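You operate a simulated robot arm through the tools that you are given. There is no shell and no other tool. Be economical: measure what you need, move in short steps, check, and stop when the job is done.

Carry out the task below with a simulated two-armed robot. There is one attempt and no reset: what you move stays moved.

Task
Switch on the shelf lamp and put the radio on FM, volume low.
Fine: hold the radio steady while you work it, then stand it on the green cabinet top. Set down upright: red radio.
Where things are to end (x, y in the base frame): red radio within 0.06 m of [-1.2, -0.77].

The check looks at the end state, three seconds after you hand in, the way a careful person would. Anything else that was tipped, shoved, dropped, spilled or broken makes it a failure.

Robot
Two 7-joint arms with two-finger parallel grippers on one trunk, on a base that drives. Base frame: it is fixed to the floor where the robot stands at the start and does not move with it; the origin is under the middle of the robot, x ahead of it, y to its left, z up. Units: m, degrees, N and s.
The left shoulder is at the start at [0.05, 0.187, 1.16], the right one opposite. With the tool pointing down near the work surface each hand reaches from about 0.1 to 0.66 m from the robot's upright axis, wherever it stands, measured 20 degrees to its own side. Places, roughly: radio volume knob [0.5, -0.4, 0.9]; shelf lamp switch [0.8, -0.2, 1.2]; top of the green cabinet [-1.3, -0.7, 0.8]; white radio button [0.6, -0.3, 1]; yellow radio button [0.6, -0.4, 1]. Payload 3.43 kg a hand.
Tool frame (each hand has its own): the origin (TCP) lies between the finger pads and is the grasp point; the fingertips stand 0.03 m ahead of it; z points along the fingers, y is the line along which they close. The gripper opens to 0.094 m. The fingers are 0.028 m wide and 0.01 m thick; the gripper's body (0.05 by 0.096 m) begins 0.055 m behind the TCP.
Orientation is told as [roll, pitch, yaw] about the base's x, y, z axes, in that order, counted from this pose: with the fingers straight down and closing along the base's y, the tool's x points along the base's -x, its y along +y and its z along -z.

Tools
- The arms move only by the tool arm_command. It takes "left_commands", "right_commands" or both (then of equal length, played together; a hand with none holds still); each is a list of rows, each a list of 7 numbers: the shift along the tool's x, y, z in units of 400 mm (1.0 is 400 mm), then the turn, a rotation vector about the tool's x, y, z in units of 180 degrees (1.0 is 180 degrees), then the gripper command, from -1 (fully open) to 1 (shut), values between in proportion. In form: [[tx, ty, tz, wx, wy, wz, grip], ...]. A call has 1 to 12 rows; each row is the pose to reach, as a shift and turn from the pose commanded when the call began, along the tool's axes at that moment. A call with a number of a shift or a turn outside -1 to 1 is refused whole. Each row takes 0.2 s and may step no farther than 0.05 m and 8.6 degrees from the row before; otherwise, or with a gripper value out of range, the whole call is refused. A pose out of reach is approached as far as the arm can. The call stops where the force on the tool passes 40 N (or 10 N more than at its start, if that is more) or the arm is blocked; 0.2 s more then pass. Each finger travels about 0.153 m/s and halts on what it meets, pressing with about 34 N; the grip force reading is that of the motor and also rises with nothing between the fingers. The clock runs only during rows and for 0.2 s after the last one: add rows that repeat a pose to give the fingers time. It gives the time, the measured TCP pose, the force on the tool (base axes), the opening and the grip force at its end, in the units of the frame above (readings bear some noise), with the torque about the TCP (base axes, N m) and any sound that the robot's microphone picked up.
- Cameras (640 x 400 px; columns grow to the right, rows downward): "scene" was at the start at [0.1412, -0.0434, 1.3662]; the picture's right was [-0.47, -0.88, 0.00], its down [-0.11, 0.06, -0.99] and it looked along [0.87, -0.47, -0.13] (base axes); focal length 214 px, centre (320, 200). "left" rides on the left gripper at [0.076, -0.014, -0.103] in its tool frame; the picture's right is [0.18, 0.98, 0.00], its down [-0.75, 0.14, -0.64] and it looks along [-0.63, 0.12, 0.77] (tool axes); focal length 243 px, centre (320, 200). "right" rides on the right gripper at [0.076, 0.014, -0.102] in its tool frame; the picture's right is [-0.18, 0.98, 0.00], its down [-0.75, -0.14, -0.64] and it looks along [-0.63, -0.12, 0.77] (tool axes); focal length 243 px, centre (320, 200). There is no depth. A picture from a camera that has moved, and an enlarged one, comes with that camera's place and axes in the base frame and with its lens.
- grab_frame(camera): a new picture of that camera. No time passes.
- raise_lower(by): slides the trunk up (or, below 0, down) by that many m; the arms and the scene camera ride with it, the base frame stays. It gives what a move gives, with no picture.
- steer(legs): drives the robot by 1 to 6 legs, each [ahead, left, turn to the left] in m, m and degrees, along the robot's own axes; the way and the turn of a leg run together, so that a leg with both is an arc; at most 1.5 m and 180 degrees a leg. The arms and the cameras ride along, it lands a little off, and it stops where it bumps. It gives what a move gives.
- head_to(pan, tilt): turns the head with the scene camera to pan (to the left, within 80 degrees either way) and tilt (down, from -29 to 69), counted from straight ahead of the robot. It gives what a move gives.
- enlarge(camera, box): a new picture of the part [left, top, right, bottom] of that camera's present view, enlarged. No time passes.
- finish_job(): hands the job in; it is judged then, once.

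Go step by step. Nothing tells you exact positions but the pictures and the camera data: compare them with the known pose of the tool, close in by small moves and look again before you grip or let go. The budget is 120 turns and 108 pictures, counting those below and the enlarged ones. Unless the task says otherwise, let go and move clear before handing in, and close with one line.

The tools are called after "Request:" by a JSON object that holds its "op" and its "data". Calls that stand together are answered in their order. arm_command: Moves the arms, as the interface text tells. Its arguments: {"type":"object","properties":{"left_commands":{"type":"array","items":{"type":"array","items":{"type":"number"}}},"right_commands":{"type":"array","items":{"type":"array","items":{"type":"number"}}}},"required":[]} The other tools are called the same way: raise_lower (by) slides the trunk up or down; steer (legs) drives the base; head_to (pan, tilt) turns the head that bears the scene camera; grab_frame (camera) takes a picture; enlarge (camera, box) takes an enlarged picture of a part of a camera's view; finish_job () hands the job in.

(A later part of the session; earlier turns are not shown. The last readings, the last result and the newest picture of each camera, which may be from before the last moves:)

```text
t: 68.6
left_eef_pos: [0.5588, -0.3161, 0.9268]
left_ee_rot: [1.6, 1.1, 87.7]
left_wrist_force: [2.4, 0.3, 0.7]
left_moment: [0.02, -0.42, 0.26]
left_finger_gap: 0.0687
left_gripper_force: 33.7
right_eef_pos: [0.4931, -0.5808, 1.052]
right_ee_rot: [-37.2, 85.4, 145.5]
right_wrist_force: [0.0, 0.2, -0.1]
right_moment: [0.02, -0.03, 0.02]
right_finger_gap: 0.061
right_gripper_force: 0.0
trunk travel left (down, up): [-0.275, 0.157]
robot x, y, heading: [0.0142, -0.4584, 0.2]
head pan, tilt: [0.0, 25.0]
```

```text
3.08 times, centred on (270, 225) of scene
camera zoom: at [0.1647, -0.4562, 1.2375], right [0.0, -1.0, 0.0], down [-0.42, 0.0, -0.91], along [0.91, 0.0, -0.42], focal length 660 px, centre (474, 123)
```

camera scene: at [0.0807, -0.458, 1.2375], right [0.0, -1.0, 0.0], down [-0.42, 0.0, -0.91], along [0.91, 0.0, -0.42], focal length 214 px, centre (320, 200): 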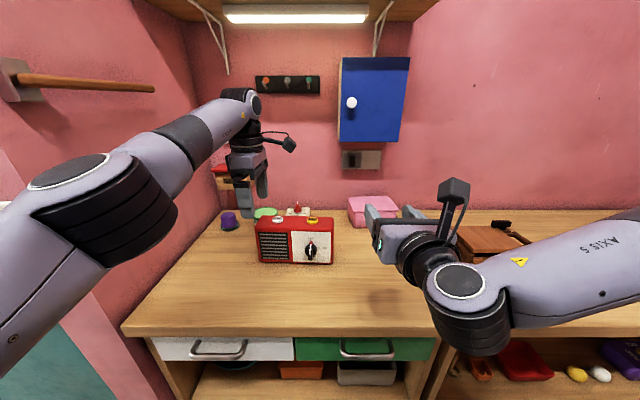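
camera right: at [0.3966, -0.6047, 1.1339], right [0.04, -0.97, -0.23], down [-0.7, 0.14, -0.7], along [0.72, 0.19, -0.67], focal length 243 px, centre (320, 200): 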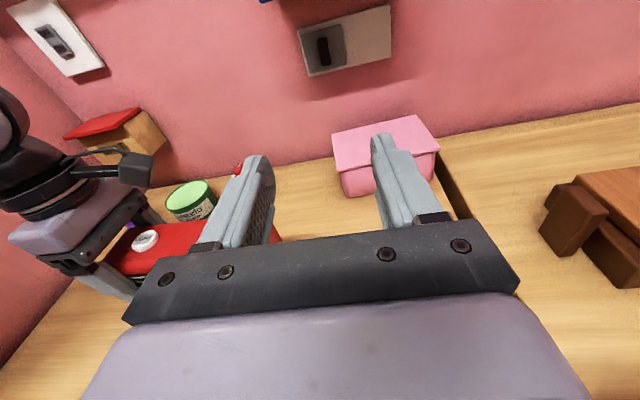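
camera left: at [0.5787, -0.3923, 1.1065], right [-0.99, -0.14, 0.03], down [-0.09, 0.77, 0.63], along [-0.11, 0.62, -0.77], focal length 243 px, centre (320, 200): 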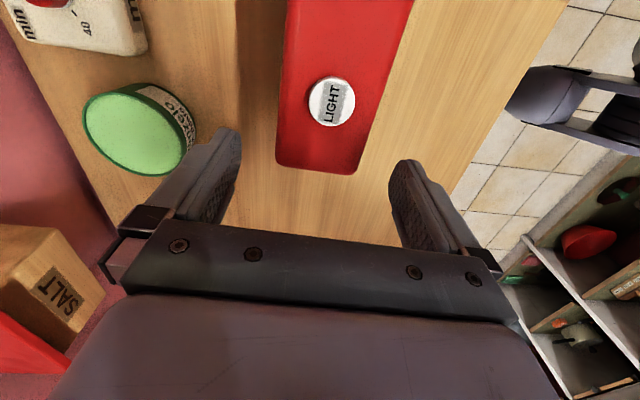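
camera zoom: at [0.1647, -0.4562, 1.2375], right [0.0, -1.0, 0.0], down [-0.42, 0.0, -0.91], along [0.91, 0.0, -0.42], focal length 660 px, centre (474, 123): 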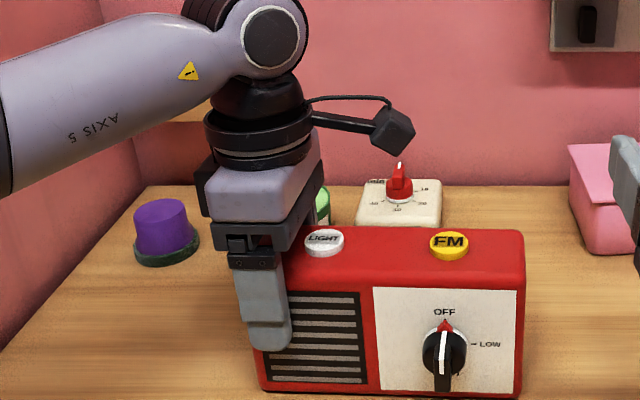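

The radio is held firmly by the left hand (gap 0.069). Now I bring the right hand to face the knob (axis about y -0.435, z 0.892), pitched 12° down, with the fingers to either side of the fin.

Request:
{"op": "arm_command", "data": {"right_commands": [[0, 0, -0.1, 0, 0, 0, -0.1], [0, 0, -0.2, -0.014, -0.022, -0.008, 0.15], [-0.05, -0.1, -0.2, -0.028, -0.044, -0.015, 0.15], [-0.1, -0.2, -0.2, -0.028, -0.044, -0.015, 0.15], [-0.16, -0.3, -0.2, -0.028, -0.044, -0.015, 0.15], [-0.24, -0.36, -0.2, -0.028, -0.044, -0.015, 0.15], [-0.26, -0.36, -0.2, -0.028, -0.044, -0.015, 0.15]]}}

Request:
{"op": "grab_frame", "data": {"camera": "right"}}

Request:
{"op": "grab_frame", "data": {"camera": "scene"}}

```text
t: 70.2
left_eef_pos: [0.5575, -0.3152, 0.9249]
left_ee_rot: [1.5, 1.1, 87.7]
left_wrist_force: [1.3, 0.8, 3.6]
left_moment: [0.07, -0.36, 0.07]
left_finger_gap: 0.0688
left_gripper_force: 33.9
right_eef_pos: [0.4322, -0.5895, 1.036]
right_ee_rot: [2.8, 78.2, -179.1]
right_wrist_force: [-0.8, 0.9, 0.5]
right_moment: [0.0, 0.01, -0.02]
right_finger_gap: 0.0401
right_gripper_force: 0.1
right hand out of reach, approached as far as the arm can: row 2, 3, 4, 5, 6, 7
trunk travel left (down, up): [-0.275, 0.157]
robot x, y, heading: [0.0148, -0.4592, 0.4]
head pan, tilt: [0.0, 25.0]
```

```text
47 pictures are left
camera right: at [0.3467, -0.6021, 1.1324], right [-0.07, -0.98, -0.17], down [-0.78, 0.16, -0.61], along [0.63, 0.09, -0.77], focal length 243 px, centre (320, 200)
```

right: 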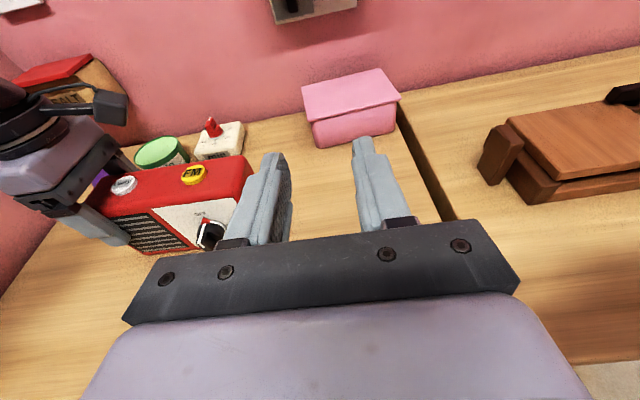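

```text
46 pictures are left
camera scene: at [0.1643, -0.4562, 1.2375], right [0.0, -1.0, 0.0], down [-0.42, 0.0, -0.91], along [0.91, 0.0, -0.42], focal length 214 px, centre (320, 200)
```

scene: 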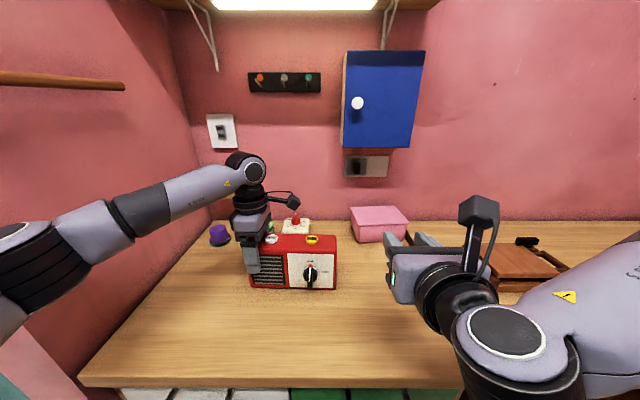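

Pointing forward this close is out of the right arm's reach. I'll use the fingers pointing down instead: straddle the fin from above and swing about the knob's axis. So I turn the hand back to pointing down, well clear of the radio.

Request:
{"op": "arm_command", "data": {"right_commands": [[0.08, 0.1, 0, -0.033, 0, 0.033, 0.15], [0.16, 0.2, 0, -0.066, 0, 0.066, 0.15], [0.2, 0.28, 0, -0.099, 0, 0.099, 0.15], [0.2, 0.36, 0, -0.132, 0, 0.132, 0.15], [0.2, 0.36, 0, -0.165, 0, 0.165, 0.15], [0.2, 0.36, 0, -0.198, 0, 0.198, 0.15], [0.2, 0.36, 0, -0.231, 0, 0.231, 0.15], [0.2, 0.36, 0, -0.264, 0, 0.264, 0.15], [0.2, 0.36, 0, -0.297, 0, 0.297, 0.15], [0.2, 0.36, 0, -0.33, 0, 0.33, 0.15], [0.2, 0.36, 0, -0.363, 0, 0.363, 0.15]]}}

```text
refused: row 1 steps farther than a row can; nothing moved
```

Request:
{"op": "arm_command", "data": {"right_commands": [[0.08, 0.08, 0, -0.033, 0, 0.033, 0.15], [0.16, 0.16, 0.03, -0.066, 0, 0.066, 0.15], [0.24, 0.24, 0.06, -0.099, 0, 0.099, 0.15], [0.32, 0.32, 0.09, -0.132, 0, 0.132, 0.15], [0.35, 0.41, 0.12, -0.165, 0, 0.165, 0.15], [0.35, 0.41, 0.12, -0.198, 0, 0.198, 0.15], [0.35, 0.41, 0.12, -0.231, 0, 0.231, 0.15], [0.35, 0.41, 0.12, -0.264, 0, 0.264, 0.15], [0.35, 0.41, 0.12, -0.297, 0, 0.297, 0.15], [0.35, 0.41, 0.12, -0.33, 0, 0.33, 0.15], [0.35, 0.41, 0.12, -0.363, 0, 0.363, 0.15]]}}

```text
t: 72.6
left_eef_pos: [0.5572, -0.3155, 0.927]
left_ee_rot: [1.6, 0.9, 87.7]
left_wrist_force: [2.3, 0.0, 5.2]
left_moment: [-0.05, -0.45, 0.14]
left_finger_gap: 0.0684
left_gripper_force: 34.2
right_eef_pos: [0.5032, -0.7778, 1.1676]
right_ee_rot: [-42.6, 35.3, 57.7]
right_wrist_force: [0.5, 0.6, -0.7]
right_moment: [0.0, 0.02, 0.0]
right_finger_gap: 0.0398
right_gripper_force: 0.1
right hand out of reach, approached as far as the arm can: row 11
trunk travel left (down, up): [-0.275, 0.157]
robot x, y, heading: [0.0105, -0.4582, 0.4]
head pan, tilt: [0.0, 25.0]
```

Request:
{"op": "arm_command", "data": {"right_commands": [[0, 0, 0, -0.033, 0, 0.033, 0.15], [0, 0, 0, -0.066, 0, 0.066, 0.15], [0, 0, 0, -0.099, 0, 0.099, 0.15], [0, 0, 0, -0.132, 0, 0.132, 0.15], [0, 0, 0, -0.165, 0, 0.165, 0.15], [0, 0, 0, -0.198, 0, 0.198, 0.15], [0, 0, 0, -0.231, 0, 0.231, 0.15], [0, 0, 0, -0.264, 0, 0.264, 0.15], [0, 0, 0, -0.297, 0, 0.297, 0.15], [0, 0, 0, -0.33, 0, 0.33, 0.15], [0, 0, 0, -0.35, 0, 0.35, 0.15]]}}

```text
t: 75.0
left_eef_pos: [0.5582, -0.3161, 0.9269]
left_ee_rot: [1.5, 1.1, 87.7]
left_wrist_force: [4.0, -0.1, 6.0]
left_moment: [-0.04, -0.66, 0.18]
left_finger_gap: 0.0686
left_gripper_force: 34.4
right_eef_pos: [0.4755, -0.7815, 1.1404]
right_ee_rot: [0.4, 11.3, -3.0]
right_wrist_force: [-0.6, -0.2, -0.3]
right_moment: [0.03, 0.03, -0.01]
right_finger_gap: 0.0399
right_gripper_force: 0.1
right hand out of reach, approached as far as the arm can: row 1, 2, 3, 4, 5, 6, 7, 8, 9, 10, 11
trunk travel left (down, up): [-0.275, 0.157]
robot x, y, heading: [0.0091, -0.4594, 0.5]
head pan, tilt: [0.0, 25.0]
```

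The hand now points down. I level it and bring it over the front of the radio's right part.

Request:
{"op": "arm_command", "data": {"right_commands": [[-0.01, 0.12, 0.02, 0, -0.02, 0, 0.15], [-0.02, 0.24, 0.04, 0, -0.04, 0, 0.15], [-0.03, 0.36, 0.06, 0, -0.063, 0, 0.15], [-0.04, 0.48, 0.09, 0, -0.063, 0, 0.15], [-0.05, 0.6, 0.12, 0, -0.063, 0, 0.15], [-0.06, 0.7, 0.14, 0, -0.063, 0, 0.15]]}}

Request:
{"op": "arm_command", "data": {"right_commands": [[0, 0, 0, -0.045, 0, 0, 0.15], [0, 0, 0, -0.09, 0, 0, 0.15], [0, 0, 0, -0.135, 0, 0, 0.15], [0, 0, 0, -0.18, 0, 0, 0.15], [0, 0, 0, -0.225, 0, 0, 0.15], [0, 0, 0, -0.27, 0, 0, 0.15], [0, 0, 0, -0.315, 0, 0, 0.15], [0, 0, 0, -0.36, 0, 0, 0.15], [0, 0, 0, -0.405, 0, 0, 0.15], [0, 0, 0, -0.45, 0, 0, 0.15]]}}

Request:
{"op": "grab_frame", "data": {"camera": "scene"}}

```text
t: 76.4
left_eef_pos: [0.5584, -0.3159, 0.9262]
left_ee_rot: [1.5, 1.0, 87.7]
left_wrist_force: [0.4, 0.0, 6.7]
left_moment: [-0.05, -0.39, 0.15]
left_finger_gap: 0.0683
left_gripper_force: 34.0
right_eef_pos: [0.4513, -0.6234, 1.0661]
right_ee_rot: [0.3, 0.3, -3.1]
right_wrist_force: [0.4, 0.1, 0.0]
right_moment: [0.03, 0.01, -0.01]
right_finger_gap: 0.04
right_gripper_force: 0.1
right hand out of reach, approached as far as the arm can: row 2, 3, 4, 5, 6
trunk travel left (down, up): [-0.275, 0.157]
robot x, y, heading: [0.0151, -0.4569, 0.5]
head pan, tilt: [0.0, 25.0]
```

```text
t: 78.6
left_eef_pos: [0.5577, -0.3155, 0.927]
left_ee_rot: [1.5, 1.0, 87.7]
left_wrist_force: [0.3, 0.7, 5.7]
left_moment: [-0.08, -0.39, 0.03]
left_finger_gap: 0.0687
left_gripper_force: 33.8
right_eef_pos: [0.448, -0.6171, 1.0633]
right_ee_rot: [70.5, 0.2, -3.2]
right_wrist_force: [-0.3, 0.2, 0.4]
right_moment: [-0.02, -0.03, -0.01]
right_finger_gap: 0.0399
right_gripper_force: 0.1
right hand out of reach, approached as far as the arm can: row 9, 10
trunk travel left (down, up): [-0.275, 0.157]
robot x, y, heading: [0.0172, -0.4583, 0.2]
head pan, tilt: [0.0, 25.0]
```

```text
45 pictures are left
camera scene: at [0.164, -0.4563, 1.2376], right [0.0, -1.0, 0.0], down [-0.42, 0.0, -0.91], along [0.91, 0.0, -0.42], focal length 214 px, centre (320, 200)
```

scene: 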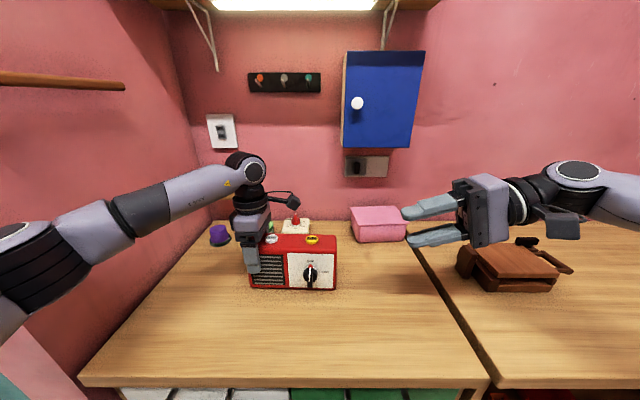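

The sideways swing works. I return the hand to pointing down and step left towards the knob, more slowly.

Request:
{"op": "arm_command", "data": {"right_commands": [[0, 0, 0, 0.045, 0, 0, 0.15], [0, 0, 0, 0.09, 0, 0, 0.15], [0, 0, 0, 0.135, 0, 0, 0.15], [0, 0, 0, 0.18, 0, 0, 0.15], [0, 0, 0, 0.225, 0, 0, 0.15], [0, 0, 0, 0.27, 0, 0, 0.15], [0, 0, 0, 0.315, 0, 0, 0.15], [0, 0, 0, 0.36, 0, 0, 0.15], [0, 0, 0, 0.395, 0, 0, 0.15]]}}

Request:
{"op": "arm_command", "data": {"right_commands": [[-0.03, 0.07, 0, 0, 0, 0, 0.15], [-0.06, 0.14, 0, 0, 0, 0, 0.15], [-0.09, 0.21, 0, 0, 0, 0, 0.15], [-0.12, 0.28, 0, 0, 0, 0, 0.15], [-0.12, 0.35, 0, 0, 0, 0, 0.15], [-0.12, 0.4, 0, 0, 0, 0, 0.15], [-0.12, 0.4, 0, 0, 0, 0, 0.15], [-0.12, 0.4, 0, 0, 0, 0, 0.15]]}}

Request:
{"op": "grab_frame", "data": {"camera": "scene"}}

```text
t: 80.6
left_eef_pos: [0.5578, -0.314, 0.9265]
left_ee_rot: [1.6, 0.9, 87.7]
left_wrist_force: [1.3, 1.0, 6.2]
left_moment: [-0.02, -0.54, -0.2]
left_finger_gap: 0.0683
left_gripper_force: 33.7
right_eef_pos: [0.4481, -0.6179, 1.0639]
right_ee_rot: [2.3, 0.2, -3.3]
right_wrist_force: [-0.3, -0.5, -0.2]
right_moment: [0.0, 0.0, 0.0]
right_finger_gap: 0.0398
right_gripper_force: 0.0
right hand out of reach, approached as far as the arm can: row 9
trunk travel left (down, up): [-0.275, 0.157]
robot x, y, heading: [0.0136, -0.4585, 0.0]
head pan, tilt: [0.0, 25.0]
```

```text
t: 82.4
left_eef_pos: [0.5575, -0.3153, 0.9261]
left_ee_rot: [1.4, 1.1, 87.6]
left_wrist_force: [0.8, 0.6, 6.1]
left_moment: [-0.05, -0.44, -0.35]
left_finger_gap: 0.0679
left_gripper_force: 33.6
right_eef_pos: [0.4266, -0.5948, 1.0355]
right_ee_rot: [2.5, 0.2, -3.2]
right_wrist_force: [0.2, 0.0, -0.3]
right_moment: [-0.05, 0.01, 0.03]
right_finger_gap: 0.04
right_gripper_force: 0.1
right hand out of reach, approached as far as the arm can: row 1, 2, 3, 4, 5, 6, 7, 8
trunk travel left (down, up): [-0.275, 0.157]
robot x, y, heading: [0.0141, -0.4517, 0.2]
head pan, tilt: [0.0, 25.0]
```

```text
44 pictures are left
camera scene: at [0.164, -0.4563, 1.2376], right [0.0, -1.0, 0.0], down [-0.42, 0.0, -0.91], along [0.91, 0.0, -0.42], focal length 214 px, centre (320, 200)
```

scene: 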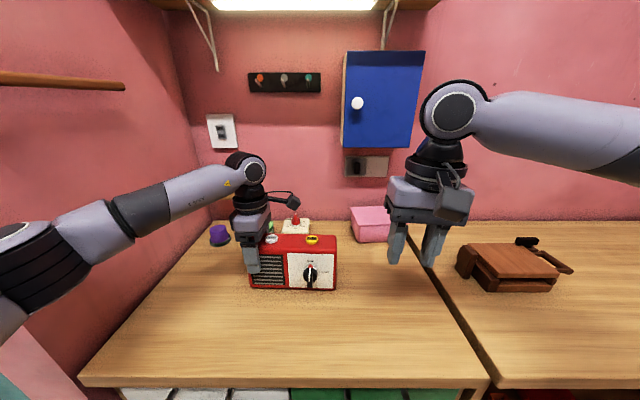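

The right elbow is winged out and blocks moving left. As with the left arm, I turn the hand (clockwise from above) to bring the elbow in.

Request:
{"op": "arm_command", "data": {"right_commands": [[0, 0, 0, 0, 0, 0.045, 0.15], [0, 0, 0, 0, 0, 0.09, 0.15], [0, 0, 0, 0, 0, 0.135, 0.15], [0, 0, 0, 0, 0, 0.18, 0.15], [0, 0, 0, 0, 0, 0.225, 0.15], [0, 0, 0, 0, 0, 0.27, 0.15], [0, 0, 0, 0, 0, 0.315, 0.15], [0, 0, 0, 0, 0, 0.36, 0.15], [0, 0, 0, 0, 0, 0.405, 0.15], [0, 0, 0, 0, 0, 0.45, 0.15]]}}

Request:
{"op": "grab_frame", "data": {"camera": "scene"}}

```text
t: 84.6
left_eef_pos: [0.5569, -0.316, 0.9272]
left_ee_rot: [1.4, 1.1, 87.6]
left_wrist_force: [0.3, -0.5, 6.7]
left_moment: [-0.03, -0.49, 0.13]
left_finger_gap: 0.0683
left_gripper_force: 33.6
right_eef_pos: [0.4247, -0.6042, 1.0415]
right_ee_rot: [0.1, 2.4, -84.5]
right_wrist_force: [-0.2, -0.5, 0.5]
right_moment: [0.02, 0.01, 0.0]
right_finger_gap: 0.0401
right_gripper_force: 0.1
trunk travel left (down, up): [-0.275, 0.157]
robot x, y, heading: [0.0136, -0.4587, 0.1]
head pan, tilt: [0.0, 25.0]
```

```text
43 pictures are left
camera scene: at [0.164, -0.4564, 1.2376], right [0.0, -1.0, 0.0], down [-0.42, 0.0, -0.91], along [0.91, 0.0, -0.42], focal length 214 px, centre (320, 200)
```

scene: 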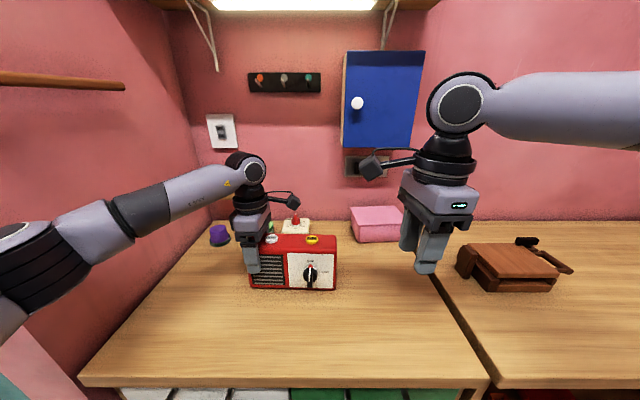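

Request:
{"op": "arm_command", "data": {"right_commands": [[0.08, 0.02, 0, 0, 0, 0, 0.15], [0.16, 0.04, 0, 0, 0, 0, 0.15], [0.24, 0.07, 0, 0, 0, 0, 0.15], [0.327, 0.095, 0, 0, 0, 0, 0.15], [0.327, 0.095, 0, 0, 0, 0, 0.15]]}}

```text
t: 85.8
left_eef_pos: [0.5571, -0.3159, 0.9268]
left_ee_rot: [1.5, 1.0, 87.6]
left_wrist_force: [-0.4, 1.6, 5.7]
left_moment: [-0.1, -0.27, -0.24]
left_finger_gap: 0.0684
left_gripper_force: 33.8
right_eef_pos: [0.422, -0.5911, 1.0311]
right_ee_rot: [0.2, 2.5, -84.2]
right_wrist_force: [-0.1, 0.3, -0.2]
right_moment: [0.0, 0.01, -0.01]
right_finger_gap: 0.0402
right_gripper_force: 0.0
right hand out of reach, approached as far as the arm can: row 1, 2, 3, 4, 5
trunk travel left (down, up): [-0.275, 0.157]
robot x, y, heading: [0.0155, -0.4536, 0.4]
head pan, tilt: [0.0, 25.0]
```

The right arm can't reach far enough across. Since the left hand holds the radio, I'll slide the radio along the counter to the right instead; first I move the right hand away to the right and turn it back.

Request:
{"op": "arm_command", "data": {"right_commands": [[-0.09, 0, -0.03, 0, 0, 0, 0.15], [-0.18, 0, -0.06, 0, 0, -0.045, 0.15], [-0.27, 0, -0.1, 0, 0, -0.09, 0.15], [-0.36, 0, -0.14, 0, 0, -0.135, 0.15], [-0.45, 0.05, -0.18, 0, 0, -0.18, 0.15], [-0.5, 0.1, -0.2, 0, 0, -0.225, 0.15], [-0.5, 0.15, -0.2, 0, 0, -0.27, 0.15], [-0.5, 0.15, -0.2, 0, 0, -0.315, 0.15], [-0.5, 0.15, -0.2, 0, 0, -0.36, 0.15], [-0.5, 0.15, -0.2, 0, 0, -0.405, 0.15], [-0.5, 0.15, -0.2, 0, 0, -0.45, 0.15]]}}

Request:
{"op": "arm_command", "data": {"left_commands": [[0.03, -0.006, 0, 0, 0, 0, 1], [0.06, -0.012, 0, 0, 0, 0, 1], [0.1, -0.018, 0, 0, 0, 0, 1], [0.14, -0.024, 0, 0, 0, 0, 1], [0.18, -0.03, 0, 0, 0, 0, 1], [0.22, -0.036, 0, 0, 0, 0, 1]]}}

Request:
{"op": "grab_frame", "data": {"camera": "scene"}}

```text
t: 88.2
left_eef_pos: [0.5587, -0.3158, 0.926]
left_ee_rot: [1.5, 1.1, 87.7]
left_wrist_force: [-1.9, -0.2, 4.5]
left_moment: [0.02, -0.26, 0.02]
left_finger_gap: 0.0683
left_gripper_force: 33.9
right_eef_pos: [0.5011, -0.7912, 1.1036]
right_ee_rot: [2.3, 0.3, -3.1]
right_wrist_force: [0.9, -0.1, -0.1]
right_moment: [-0.01, 0.0, -0.01]
right_finger_gap: 0.0399
right_gripper_force: 0.2
trunk travel left (down, up): [-0.275, 0.157]
robot x, y, heading: [0.0105, -0.4592, 0.3]
head pan, tilt: [0.0, 25.0]
```

```text
t: 89.6
left_eef_pos: [0.5708, -0.4037, 0.9252]
left_ee_rot: [1.6, 1.0, 87.6]
left_wrist_force: [-0.1, -1.6, 0.0]
left_moment: [0.32, -0.15, 0.02]
left_finger_gap: 0.0682
left_gripper_force: 33.8
right_eef_pos: [0.5027, -0.7929, 1.1014]
right_ee_rot: [2.4, 0.2, -3.2]
right_wrist_force: [0.9, 0.9, 1.0]
right_moment: [0.01, -0.02, -0.02]
right_finger_gap: 0.0399
right_gripper_force: 0.1
trunk travel left (down, up): [-0.275, 0.157]
robot x, y, heading: [0.0109, -0.4591, 0.5]
head pan, tilt: [0.0, 25.0]
```

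```text
42 pictures are left
camera scene: at [0.1647, -0.4566, 1.2374], right [0.0, -1.0, 0.0], down [-0.42, 0.0, -0.91], along [0.91, 0.0, -0.42], focal length 214 px, centre (320, 200)
```

scene: 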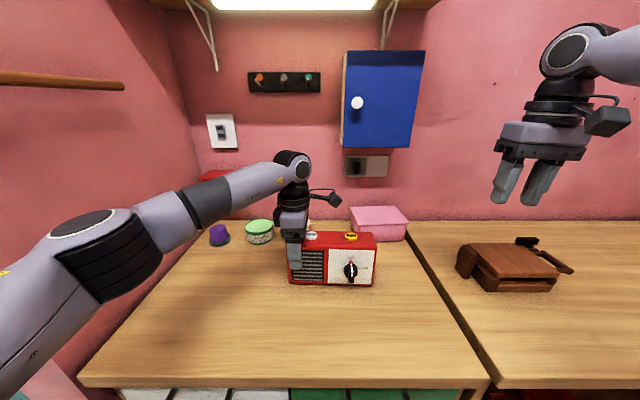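

It slides easily. I slide it 10 cm farther (still left of the counter seam at y -0.715).

Request:
{"op": "arm_command", "data": {"left_commands": [[0.03, 0, 0, 0, 0, 0, 1], [0.06, 0, 0, 0, 0, 0, 1], [0.1, 0, 0, 0, 0, 0, 1], [0.14, 0, 0, 0, 0, 0, 1], [0.18, 0, 0, 0, 0, 0, 1], [0.22, 0, 0, 0, 0, 0, 1], [0.25, 0, 0, 0, 0, 0, 1]]}}

Request:
{"op": "enlarge", "data": {"camera": "scene", "box": [270, 180, 430, 310]}}

```text
t: 91.4
left_eef_pos: [0.5814, -0.4705, 0.9315]
left_ee_rot: [1.3, 1.8, 90.8]
left_wrist_force: [-0.4, 0.2, -6.1]
left_moment: [0.52, 0.01, -0.01]
left_finger_gap: 0.0684
left_gripper_force: 34.0
left hand out of reach, approached as far as the arm can: row 7
right_eef_pos: [0.5026, -0.7929, 1.1012]
right_ee_rot: [2.3, 0.3, -3.1]
right_wrist_force: [1.7, 0.3, 0.1]
right_moment: [0.0, 0.01, -0.05]
right_finger_gap: 0.0398
right_gripper_force: 0.1
trunk travel left (down, up): [-0.275, 0.157]
robot x, y, heading: [0.0127, -0.4585, 0.2]
head pan, tilt: [0.0, 25.0]
stopped in row 7 (left hand): the arm was blocked; the commanded pose is now the measured one
```

```text
3.08 times, centred on (350, 245) of scene
camera zoom: at [0.1654, -0.4559, 1.2373], right [0.0, -1.0, 0.0], down [-0.42, 0.0, -0.91], along [0.91, 0.0, -0.42], focal length 660 px, centre (228, 62)
```

zoom: 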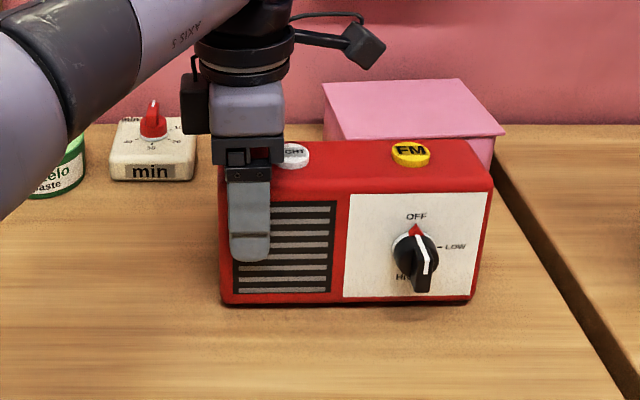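

The radio now stands near y -0.47…-0.67 at the left arm's limit; knob near (0.52, -0.592, 0.892). I let it down the last few mm and bring the right hand over.

Request:
{"op": "arm_command", "data": {"left_commands": [[0, 0, 0.006, 0, 0, 0, 1], [0, 0, 0.013, 0, 0, 0, 1]]}}

Request:
{"op": "arm_command", "data": {"right_commands": [[0, 0.06, 0.0, 0, 0, 0, 0.15], [0, 0.12, 0, 0, 0, 0, 0.15], [-0.01, 0.18, 0.02, 0, 0, 0, 0.15], [-0.01, 0.24, 0.04, 0, 0, 0, 0.15], [-0.02, 0.3, 0.06, 0, 0, 0, 0.15], [-0.02, 0.36, 0.08, 0, 0, 0, 0.15], [-0.02, 0.42, 0.1, 0, 0, 0, 0.15], [-0.02, 0.48, 0.12, 0, 0, 0, 0.15], [-0.02, 0.48, 0.12, 0, 0, 0, 0.15]]}}

Request:
{"op": "grab_frame", "data": {"camera": "right"}}

```text
t: 92.0
left_eef_pos: [0.5779, -0.4748, 0.9266]
left_ee_rot: [1.3, 1.6, 90.3]
left_wrist_force: [-0.9, -0.8, -3.3]
left_moment: [0.49, -0.07, 0.01]
left_finger_gap: 0.0682
left_gripper_force: 34.2
right_eef_pos: [0.5037, -0.7928, 1.1011]
right_ee_rot: [2.4, 0.4, -3.2]
right_wrist_force: [-0.8, 0.0, 0.6]
right_moment: [0.01, 0.02, 0.02]
right_finger_gap: 0.04
right_gripper_force: 0.1
trunk travel left (down, up): [-0.275, 0.157]
robot x, y, heading: [0.0122, -0.457, 0.1]
head pan, tilt: [0.0, 25.0]
```

```text
t: 94.0
left_eef_pos: [0.5786, -0.4756, 0.9276]
left_ee_rot: [1.2, 1.7, 90.4]
left_wrist_force: [0.1, -0.4, -6.9]
left_moment: [0.54, -0.02, 0.01]
left_finger_gap: 0.0685
left_gripper_force: 34.0
right_eef_pos: [0.4902, -0.6392, 1.0396]
right_ee_rot: [2.5, 0.2, -3.3]
right_wrist_force: [-0.1, 0.0, -0.2]
right_moment: [0.04, 0.05, 0.01]
right_finger_gap: 0.04
right_gripper_force: 0.0
right hand out of reach, approached as far as the arm can: row 5, 6, 7, 8, 9
trunk travel left (down, up): [-0.275, 0.157]
robot x, y, heading: [0.0118, -0.4572, 0.2]
head pan, tilt: [0.0, 25.0]
```

```text
40 pictures are left
camera right: at [0.4161, -0.6251, 1.1427], right [0.24, 0.97, 0.04], down [0.74, -0.21, 0.63], along [0.62, -0.12, -0.77], focal length 243 px, centre (320, 200)
```

right: 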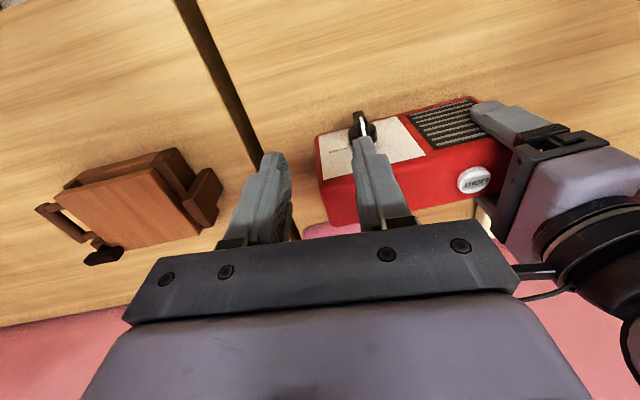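

The right elbow is still winged high. I fold the right hand back low beside the body and then bring it forward again so that the elbow drops.

Request:
{"op": "arm_command", "data": {"right_commands": [[0.05, -0.08, 0, 0, 0, 0, 0.15], [0.12, -0.16, 0, 0, 0, 0, 0.15], [0.21, -0.24, 0.02, 0, 0, 0, 0.15], [0.31, -0.31, 0.05, 0, 0, 0, 0.15], [0.41, -0.33, 0.05, 0, 0, 0, 0.15], [0.51, -0.33, 0.05, 0, 0, 0, 0.15], [0.61, -0.33, 0.05, 0, 0, 0, 0.15], [0.7, -0.33, 0.08, 0, 0, 0, 0.15], [0.78, -0.33, 0.12, 0, 0, 0, 0.15], [0.78, -0.33, 0.12, 0, 0, 0, 0.15]]}}

Request:
{"op": "head_to", "data": {"pan": -40, "tilt": 25}}

Request:
{"op": "grab_frame", "data": {"camera": "scene"}}

```text
refused: row 4 steps farther than a row can; nothing moved
```

```text
t: 95.1
left_eef_pos: [0.5781, -0.4745, 0.9282]
left_ee_rot: [1.2, 1.7, 90.3]
left_wrist_force: [-0.4, -0.1, -6.6]
left_moment: [0.51, -0.03, 0.0]
left_finger_gap: 0.0683
left_gripper_force: 34.5
right_eef_pos: [0.4904, -0.6377, 1.0389]
right_ee_rot: [2.5, 0.2, -3.2]
right_wrist_force: [-0.1, 0.0, 0.2]
right_moment: [-0.01, -0.01, 0.03]
right_finger_gap: 0.0399
right_gripper_force: 0.1
trunk travel left (down, up): [-0.275, 0.157]
robot x, y, heading: [0.0141, -0.4536, 0.2]
head pan, tilt: [-40.0, 25.0]
```

```text
39 pictures are left
camera scene: at [0.1439, -0.5155, 1.2374], right [-0.64, -0.77, 0.0], down [-0.33, 0.27, -0.91], along [0.7, -0.58, -0.42], focal length 214 px, centre (320, 200)
```

scene: 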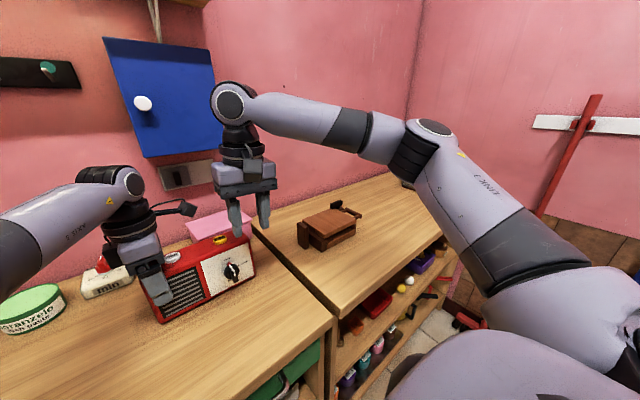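

Request:
{"op": "arm_command", "data": {"right_commands": [[0.05, -0.08, 0, 0, 0, 0, 0.15], [0.12, -0.16, 0, 0, 0, 0, 0.15], [0.2, -0.24, 0.02, 0, 0, 0, 0.15], [0.29, -0.3, 0.05, 0, 0, 0, 0.15], [0.4, -0.33, 0.05, 0, 0, 0, 0.15], [0.51, -0.33, 0.05, 0, 0, 0, 0.15], [0.62, -0.33, 0.05, 0, 0, 0, 0.15], [0.7, -0.33, 0.08, 0, 0, 0, 0.15], [0.78, -0.33, 0.12, 0, 0, 0, 0.15], [0.78, -0.33, 0.12, 0, 0, 0, 0.15]]}}

Request:
{"op": "grab_frame", "data": {"camera": "scene"}}

```text
t: 97.3
left_eef_pos: [0.5788, -0.4734, 0.9272]
left_ee_rot: [1.2, 1.8, 90.4]
left_wrist_force: [-0.6, -0.6, -5.9]
left_moment: [0.5, -0.03, 0.0]
left_finger_gap: 0.0681
left_gripper_force: 33.9
right_eef_pos: [0.2082, -0.7597, 1.0248]
right_ee_rot: [2.4, 0.3, -3.2]
right_wrist_force: [1.1, 0.3, 0.4]
right_moment: [0.0, -0.01, 0.01]
right_finger_gap: 0.0399
right_gripper_force: 0.2
right hand out of reach, approached as far as the arm can: row 8, 9, 10
trunk travel left (down, up): [-0.275, 0.157]
robot x, y, heading: [0.0135, -0.4565, 0.3]
head pan, tilt: [-40.0, 25.0]
```

```text
38 pictures are left
camera scene: at [0.1438, -0.5155, 1.2374], right [-0.64, -0.77, 0.0], down [-0.33, 0.27, -0.91], along [0.7, -0.58, -0.42], focal length 214 px, centre (320, 200)
```

scene: 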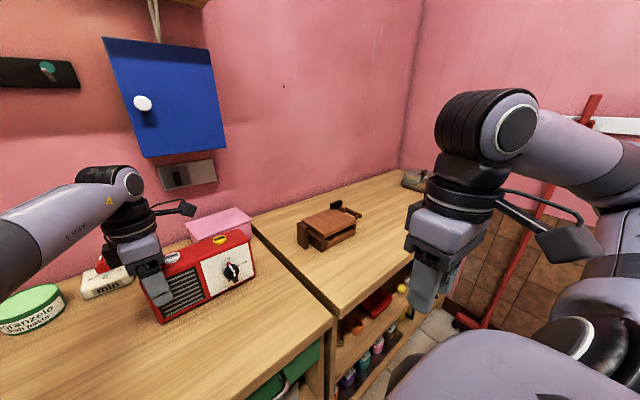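

The elbow stays out, but the forward-pointing, camera-up posture was reachable at exactly this place relative to the robot, which is why I slid the radio. I turn the hand back to that posture.

Request:
{"op": "arm_command", "data": {"right_commands": [[-0.08, 0, -0.05, 0, 0, 0, 0.15], [-0.18, 0, -0.1, 0.02, 0, -0.02, 0.15], [-0.28, 0, -0.15, 0.053, 0, -0.053, 0.15], [-0.38, 0, -0.2, 0.086, 0, -0.086, 0.15], [-0.48, 0, -0.2, 0.119, 0, -0.119, 0.15], [-0.58, 0, -0.2, 0.152, 0, -0.152, 0.15], [-0.64, 0, -0.2, 0.185, 0, -0.185, 0.15], [-0.64, 0, -0.2, 0.218, 0, -0.218, 0.15], [-0.64, 0, -0.2, 0.251, 0, -0.251, 0.15], [-0.64, 0, -0.2, 0.284, 0, -0.284, 0.15], [-0.64, 0, -0.2, 0.317, 0, -0.317, 0.15], [-0.64, 0, -0.2, 0.35, 0, -0.35, 0.15]]}}

Request:
{"op": "arm_command", "data": {"right_commands": [[0, 0, 0, 0.033, 0, -0.033, 0.15], [0, 0, 0, 0.066, 0, -0.066, 0.15], [0, 0, 0, 0.099, 0, -0.099, 0.15], [0, 0, 0, 0.132, 0, -0.132, 0.15], [0, 0, 0, 0.165, 0, -0.165, 0.15], [0, 0, 0, 0.198, 0, -0.198, 0.15], [0, 0, 0, 0.231, 0, -0.231, 0.15], [0, 0, 0, 0.264, 0, -0.264, 0.15], [0, 0, 0, 0.297, 0, -0.297, 0.15], [0, 0, 0, 0.33, 0, -0.33, 0.15], [0, 0, 0, 0.345, 0, -0.345, 0.15]]}}

Request:
{"op": "grab_frame", "data": {"camera": "right"}}

```text
t: 99.9
left_eef_pos: [0.5794, -0.4748, 0.9264]
left_ee_rot: [1.1, 1.7, 90.3]
left_wrist_force: [0.0, 0.4, -6.3]
left_moment: [0.52, -0.01, -0.04]
left_finger_gap: 0.0684
left_gripper_force: 33.8
right_eef_pos: [0.4626, -0.779, 1.1005]
right_ee_rot: [-52.5, 27.8, 52.0]
right_wrist_force: [0.2, -0.3, 0.0]
right_moment: [0.03, -0.02, 0.02]
right_finger_gap: 0.0401
right_gripper_force: 0.1
trunk travel left (down, up): [-0.275, 0.157]
robot x, y, heading: [0.0098, -0.4543, 0.2]
head pan, tilt: [-40.0, 25.0]
```

```text
t: 102.3
left_eef_pos: [0.5797, -0.4732, 0.9282]
left_ee_rot: [1.2, 1.8, 90.3]
left_wrist_force: [-0.8, 0.9, -7.3]
left_moment: [0.54, -0.04, -0.01]
left_finger_gap: 0.0681
left_gripper_force: 33.8
right_eef_pos: [0.4631, -0.778, 1.101]
right_ee_rot: [-84.5, 85.6, 90.1]
right_wrist_force: [-0.2, 0.6, 0.2]
right_moment: [-0.01, 0.0, -0.02]
right_finger_gap: 0.0404
right_gripper_force: 0.0
trunk travel left (down, up): [-0.275, 0.157]
robot x, y, heading: [0.015, -0.455, 0.2]
head pan, tilt: [-40.0, 25.0]
```

```text
37 pictures are left
camera right: at [0.3606, -0.789, 1.1769], right [-0.09, -0.96, -0.26], down [-0.63, 0.26, -0.74], along [0.77, 0.1, -0.63], focal length 243 px, centre (320, 200)
```

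right: 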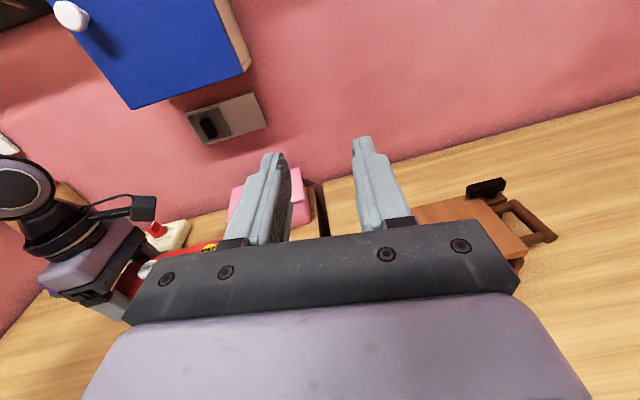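

Request:
{"op": "arm_command", "data": {"right_commands": [[0, -0.05, 0, 0.01, -0.022, -0.008, 0.15], [-0.02, -0.1, 0, 0.02, -0.044, -0.016, 0.15], [-0.04, -0.16, 0, 0.03, -0.066, -0.024, 0.15], [-0.06, -0.22, -0.02, 0.03, -0.066, -0.024, 0.15], [-0.09, -0.28, -0.04, 0.03, -0.066, -0.024, 0.15], [-0.12, -0.34, -0.06, 0.03, -0.066, -0.024, 0.15], [-0.15, -0.4, -0.07, 0.03, -0.066, -0.024, 0.15], [-0.19, -0.446, -0.07, 0.03, -0.066, -0.024, 0.15], [-0.19, -0.446, -0.07, 0.03, -0.066, -0.024, 0.15]]}}

Request:
{"op": "grab_frame", "data": {"camera": "right"}}

```text
t: 104.3
left_eef_pos: [0.5786, -0.4737, 0.9279]
left_ee_rot: [1.2, 1.7, 90.4]
left_wrist_force: [-0.3, -1.6, -6.4]
left_moment: [0.53, -0.03, 0.01]
left_finger_gap: 0.0681
left_gripper_force: 33.6
right_eef_pos: [0.4522, -0.5913, 1.0408]
right_ee_rot: [-3.9, 78.0, 176.6]
right_wrist_force: [-0.3, 0.0, -0.4]
right_moment: [-0.01, 0.03, 0.0]
right_finger_gap: 0.0401
right_gripper_force: 0.1
trunk travel left (down, up): [-0.275, 0.157]
robot x, y, heading: [0.0123, -0.4582, 0.1]
head pan, tilt: [-40.0, 25.0]
```

```text
36 pictures are left
camera right: at [0.3683, -0.6085, 1.1362], right [-0.03, -0.98, -0.19], down [-0.79, 0.14, -0.6], along [0.62, 0.13, -0.78], focal length 243 px, centre (320, 200)
```

right: 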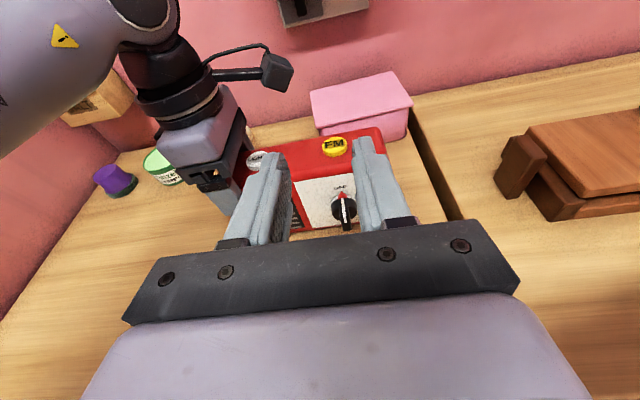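

Fully reached. The fin's front end is about (0.508, -0.598, 0.90). I lower in front of it.

Request:
{"op": "arm_command", "data": {"right_commands": [[-0.06, 0.005, 0.01, 0, 0, 0, 0.15], [-0.12, 0.01, 0.02, 0, 0, 0, 0.15], [-0.18, 0.0175, 0.03, 0, 0, 0, 0.15], [-0.24, 0.0175, 0.045, 0, 0, 0, 0.15], [-0.3, 0.0175, 0.055, 0, 0, 0, 0.15], [-0.3585, 0.0175, 0.0665, 0, 0, 0, 0.15], [-0.3585, 0.0175, 0.0665, 0, 0, 0, 0.15]]}}

Request:
{"op": "grab_frame", "data": {"camera": "right"}}

```text
t: 105.9
left_eef_pos: [0.5781, -0.474, 0.9276]
left_ee_rot: [1.2, 1.8, 90.4]
left_wrist_force: [0.2, 0.3, -6.7]
left_moment: [0.53, -0.01, 0.01]
left_finger_gap: 0.0685
left_gripper_force: 34.0
right_eef_pos: [0.4547, -0.6363, 0.9251]
right_ee_rot: [-3.9, 77.9, 176.5]
right_wrist_force: [0.0, 0.2, -0.1]
right_moment: [-0.03, -0.05, 0.02]
right_finger_gap: 0.04
right_gripper_force: 0.0
right hand out of reach, approached as far as the arm can: row 3, 4, 5, 6, 7
trunk travel left (down, up): [-0.275, 0.157]
robot x, y, heading: [0.0131, -0.4589, 0.3]
head pan, tilt: [-40.0, 25.0]
```

```text
35 pictures are left
camera right: at [0.3707, -0.6538, 1.022], right [-0.03, -0.98, -0.19], down [-0.79, 0.14, -0.6], along [0.62, 0.13, -0.78], focal length 243 px, centre (320, 200)
```

right: 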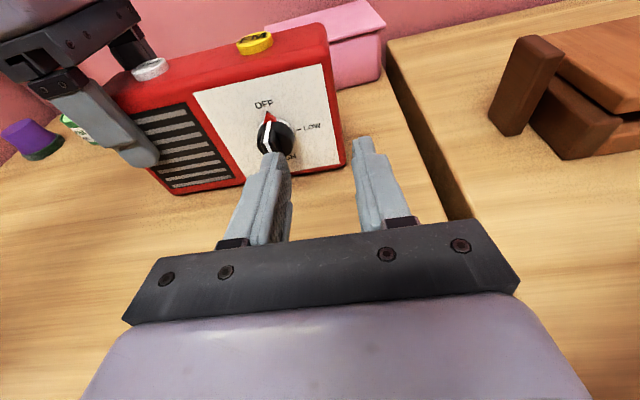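

With the trunk this high, the right arm can't get low enough here. I set the radio down, open the left hand, raise both hands 12 cm, and then lower the trunk by the same amount, so the left fingers come back around the radio.

Request:
{"op": "arm_command", "data": {"left_commands": [[0, 0, 0.01, 0, 0, 0, 1], [0, 0, 0.01, 0, 0, 0, 0.3], [0, 0, 0.01, 0, 0, 0, -0.4], [0, 0, 0.01, 0, 0, 0, -1], [0, 0, 0.01, 0, 0, 0, -1], [0, 0, -0.06, 0, 0, 0, -1], [0, 0, -0.12, 0, 0, 0, -1], [0, 0, -0.18, 0, 0, 0, -1], [0, 0, -0.24, 0, 0, 0, -1], [0, 0, -0.3, 0, 0, 0, -1], [0, 0, -0.3, 0, 0, 0, -1]], "right_commands": [[0, 0, 0, 0, 0, 0, 0.15], [0.05, 0, -0.02, 0, 0, 0, 0.15], [0.1, 0, -0.04, 0, 0, 0, 0.15], [0.15, 0, -0.06, 0, 0, 0, 0.15], [0.2, 0, -0.08, 0, 0, 0, 0.15], [0.25, 0, -0.08, 0, 0, 0, 0.15], [0.3, 0, -0.08, 0, 0, 0, 0.15], [0.35, 0, -0.08, 0, 0, 0, 0.15], [0.35, 0, -0.08, 0, 0, 0, 0.15], [0.35, 0, -0.08, 0, 0, 0, 0.15], [0.35, 0, -0.08, 0, 0, 0, 0.15]]}}

Request:
{"op": "grab_frame", "data": {"camera": "left"}}

```text
t: 108.3
left_eef_pos: [0.5685, -0.4545, 1.0262]
left_ee_rot: [1.6, 2.0, 91.3]
left_wrist_force: [0.7, 1.1, -0.1]
left_moment: [-0.01, 0.02, 0.01]
left_finger_gap: 0.094
left_gripper_force: 0.1
left hand out of reach, approached as far as the arm can: row 7, 8, 9, 10, 11
right_eef_pos: [0.4533, -0.6408, 1.0714]
right_ee_rot: [-3.8, 77.9, 176.6]
right_wrist_force: [0.1, -0.4, 0.1]
right_moment: [0.0, 0.0, 0.0]
right_finger_gap: 0.04
right_gripper_force: 0.0
right hand out of reach, approached as far as the arm can: row 3, 4, 5, 6, 7
trunk travel left (down, up): [-0.275, 0.157]
robot x, y, heading: [0.0101, -0.4553, 0.1]
head pan, tilt: [-40.0, 25.0]
```

```text
34 pictures are left
camera left: at [0.5876, -0.527, 1.1301], right [-0.98, -0.21, 0.03], down [-0.14, 0.77, 0.62], along [-0.15, 0.6, -0.78], focal length 243 px, centre (320, 200)
```

left: 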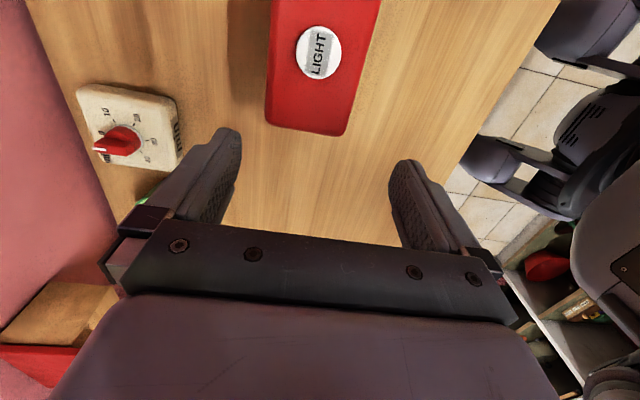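

Both hands are clear. I lower the trunk 10 cm; the left fingers will straddle the radio's left end again.

Request:
{"op": "raise_lower", "data": {"by": -0.1}}

Request:
{"op": "arm_command", "data": {"left_commands": [[0.02, -0.01, 0, 0, 0, 0, -1], [0.042, -0.022, 0, 0, 0, 0, -1], [0.042, -0.022, 0, 0, 0, 0, -1]]}}

Request:
{"op": "grab_frame", "data": {"camera": "left"}}

```text
t: 109.6
left_eef_pos: [0.5688, -0.4548, 0.9288]
left_ee_rot: [1.2, 2.0, 91.3]
left_wrist_force: [-0.6, 0.5, -0.6]
left_moment: [0.01, 0.03, 0.02]
left_finger_gap: 0.0941
left_gripper_force: 0.0
right_eef_pos: [0.4527, -0.6393, 0.9727]
right_ee_rot: [-3.8, 77.9, 176.7]
right_wrist_force: [-0.1, 0.0, 0.5]
right_moment: [-0.04, 0.0, -0.03]
right_finger_gap: 0.0402
right_gripper_force: 0.1
trunk travel left (down, up): [-0.175, 0.257]
robot x, y, heading: [0.0146, -0.4574, 0.3]
head pan, tilt: [-40.0, 25.0]
```

```text
t: 110.4
left_eef_pos: [0.568, -0.4553, 0.9294]
left_ee_rot: [1.1, 2.1, 91.2]
left_wrist_force: [-0.4, -0.5, -0.4]
left_moment: [0.02, 0.01, -0.02]
left_finger_gap: 0.0939
left_gripper_force: 0.0
left hand out of reach, approached as far as the arm can: row 1, 2, 3
right_eef_pos: [0.4527, -0.6388, 0.9717]
right_ee_rot: [-3.9, 77.9, 176.6]
right_wrist_force: [0.4, 0.5, -0.1]
right_moment: [-0.04, 0.0, 0.01]
right_finger_gap: 0.04
right_gripper_force: 0.1
trunk travel left (down, up): [-0.175, 0.257]
robot x, y, heading: [0.0123, -0.4564, 0.0]
head pan, tilt: [-40.0, 25.0]
```

```text
33 pictures are left
camera left: at [0.5874, -0.5268, 1.0334], right [-0.98, -0.21, 0.03], down [-0.15, 0.77, 0.62], along [-0.15, 0.6, -0.79], focal length 243 px, centre (320, 200)
```

left: 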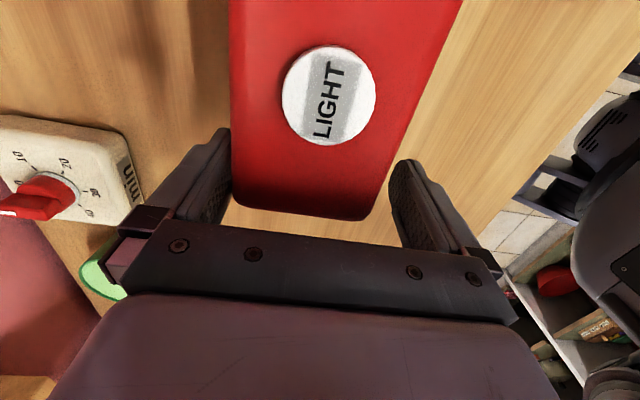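

Request:
{"op": "arm_command", "data": {"right_commands": [[0, -0.05, 0, 0, 0, 0, 0.15], [-0.03, -0.103, 0.0, 0, 0, 0, 0.15], [-0.09, -0.103, 0.015, 0, 0, 0, 0.15], [-0.15, -0.103, 0.025, 0, 0, 0, 0.15], [-0.192, -0.103, 0.035, 0, 0, 0, 0.15], [-0.192, -0.103, 0.035, 0, 0, 0, 0.15]]}}

Request:
{"op": "grab_frame", "data": {"camera": "right"}}

```text
t: 111.8
left_eef_pos: [0.5691, -0.4548, 0.9298]
left_ee_rot: [1.1, 2.0, 91.3]
left_wrist_force: [-0.5, 0.1, -0.1]
left_moment: [-0.01, -0.04, -0.03]
left_finger_gap: 0.0939
left_gripper_force: 0.0
right_eef_pos: [0.4525, -0.5972, 0.8952]
right_ee_rot: [-3.8, 77.8, 176.7]
right_wrist_force: [0.2, 0.9, 0.4]
right_moment: [-0.02, -0.01, -0.02]
right_finger_gap: 0.04
right_gripper_force: 0.1
trunk travel left (down, up): [-0.175, 0.257]
robot x, y, heading: [0.0093, -0.4601, 0.3]
head pan, tilt: [-40.0, 25.0]
```

```text
32 pictures are left
camera right: at [0.3688, -0.6136, 0.9905], right [-0.03, -0.98, -0.19], down [-0.79, 0.14, -0.6], along [0.62, 0.13, -0.78], focal length 243 px, centre (320, 200)
```

right: 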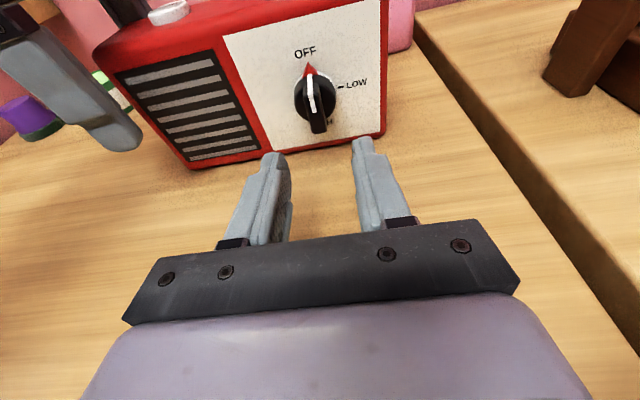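

The right fingers are exactly in front of the fin. I center the left hand and close it on the radio's end to steady it.

Request:
{"op": "arm_command", "data": {"left_commands": [[0.01, -0.015, 0, 0, 0, 0, -1], [0.01, -0.02, 0, 0, 0, 0, 0], [0.01, -0.02, 0, 0, 0, 0, 0.5], [0.01, -0.02, 0, 0, 0, 0, 1], [0.01, -0.02, 0, 0, 0, 0, 1]]}}

Request:
{"op": "grab_frame", "data": {"camera": "right"}}

```text
t: 113.0
left_eef_pos: [0.5682, -0.4535, 0.9286]
left_ee_rot: [1.3, 2.0, 91.4]
left_wrist_force: [0.5, 1.5, 0.5]
left_moment: [0.21, -0.29, 0.09]
left_finger_gap: 0.0685
left_gripper_force: 34.6
left hand out of reach, approached as far as the arm can: row 1, 2, 3, 4, 5
right_eef_pos: [0.4525, -0.5966, 0.8952]
right_ee_rot: [-3.7, 77.9, 176.7]
right_wrist_force: [0.1, -1.1, 0.0]
right_moment: [0.01, -0.04, 0.02]
right_finger_gap: 0.0403
right_gripper_force: 0.0
trunk travel left (down, up): [-0.175, 0.257]
robot x, y, heading: [0.011, -0.4537, 0.4]
head pan, tilt: [-40.0, 25.0]
```

```text
31 pictures are left
camera right: at [0.3687, -0.6134, 0.9908], right [-0.03, -0.98, -0.19], down [-0.79, 0.14, -0.6], along [0.62, 0.13, -0.78], focal length 243 px, centre (320, 200)
```

right: 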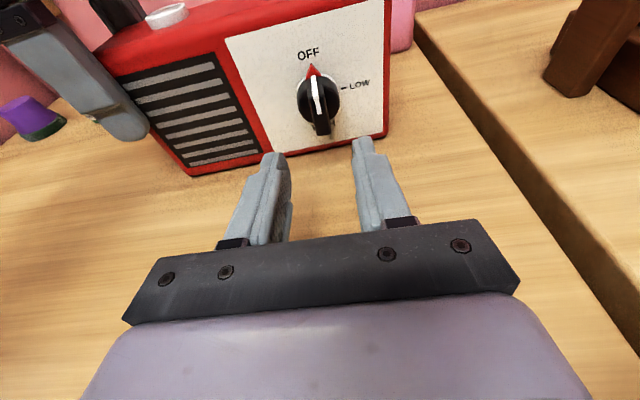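

Held. The fin is centered; I move in and close on it gently.

Request:
{"op": "arm_command", "data": {"right_commands": [[0.01, 0.007, 0.04, 0, 0, 0, 0.15], [0.02, 0.007, 0.08, 0, 0, 0, 0.15], [0.029, 0.007, 0.11, 0, 0, 0, 0.15], [0.029, 0.007, 0.11, 0, 0, 0, 0.15]]}}

Request:
{"op": "enlarge", "data": {"camera": "right", "box": [220, 20, 420, 220]}}

```text
t: 114.0
left_eef_pos: [0.5685, -0.4559, 0.93]
left_ee_rot: [1.2, 1.9, 91.4]
left_wrist_force: [0.9, 1.2, -0.4]
left_moment: [0.25, -0.38, 0.24]
left_finger_gap: 0.0686
left_gripper_force: 33.6
right_eef_pos: [0.497, -0.5991, 0.8969]
right_ee_rot: [-3.7, 77.9, 176.8]
right_wrist_force: [-0.7, -0.8, -0.5]
right_moment: [-0.01, 0.05, 0.01]
right_finger_gap: 0.0399
right_gripper_force: 0.0
trunk travel left (down, up): [-0.175, 0.257]
robot x, y, heading: [0.0122, -0.457, -0.0]
head pan, tilt: [-40.0, 25.0]
```

```text
2.00 times, centred on (320, 120) of right
camera zoom: at [0.4124, -0.6166, 0.9922], right [-0.03, -0.98, -0.19], down [-0.79, 0.14, -0.6], along [0.62, 0.13, -0.78], focal length 485 px, centre (320, 360)
```

zoom: 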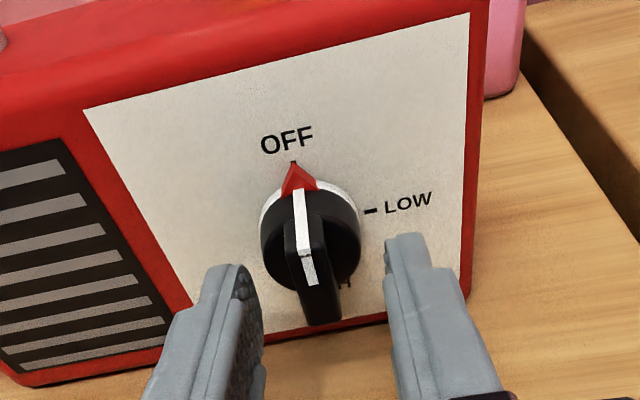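

Request:
{"op": "arm_command", "data": {"right_commands": [[0, 0, 0, 0, 0, 0, 0.5], [0, 0, 0, 0, 0, 0, 0.8], [0, 0, 0, 0, 0, 0, 1], [0, 0, 0, 0, 0, 0, 1]]}}

Request:
{"op": "enlarge", "data": {"camera": "right", "box": [220, 20, 420, 220]}}

```text
t: 115.0
left_eef_pos: [0.5681, -0.4553, 0.9293]
left_ee_rot: [1.1, 2.1, 91.4]
left_wrist_force: [1.1, -2.5, 0.5]
left_moment: [0.36, -0.66, 0.2]
left_finger_gap: 0.0687
left_gripper_force: 34.1
right_eef_pos: [0.4961, -0.5988, 0.8956]
right_ee_rot: [-4.0, 78.0, 176.7]
right_wrist_force: [0.8, 5.0, 0.3]
right_moment: [0.01, 0.29, 0.2]
right_finger_gap: 0.0289
right_gripper_force: 33.7
trunk travel left (down, up): [-0.175, 0.257]
robot x, y, heading: [0.0129, -0.4548, 0.2]
head pan, tilt: [-40.0, 25.0]
```

```text
2.00 times, centred on (320, 120) of right
camera zoom: at [0.412, -0.6164, 0.9923], right [-0.03, -0.98, -0.19], down [-0.79, 0.14, -0.6], along [0.62, 0.13, -0.78], focal length 485 px, centre (320, 360)
```

zoom: 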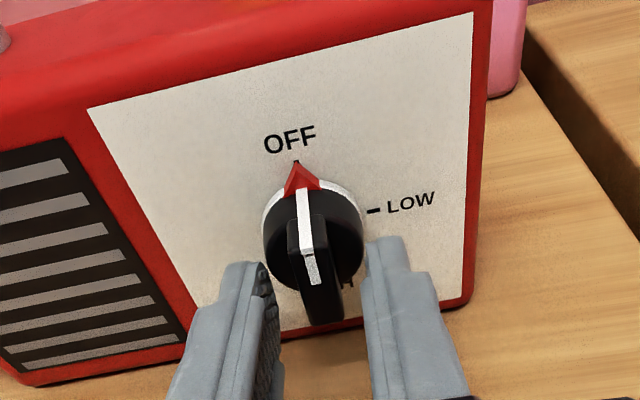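

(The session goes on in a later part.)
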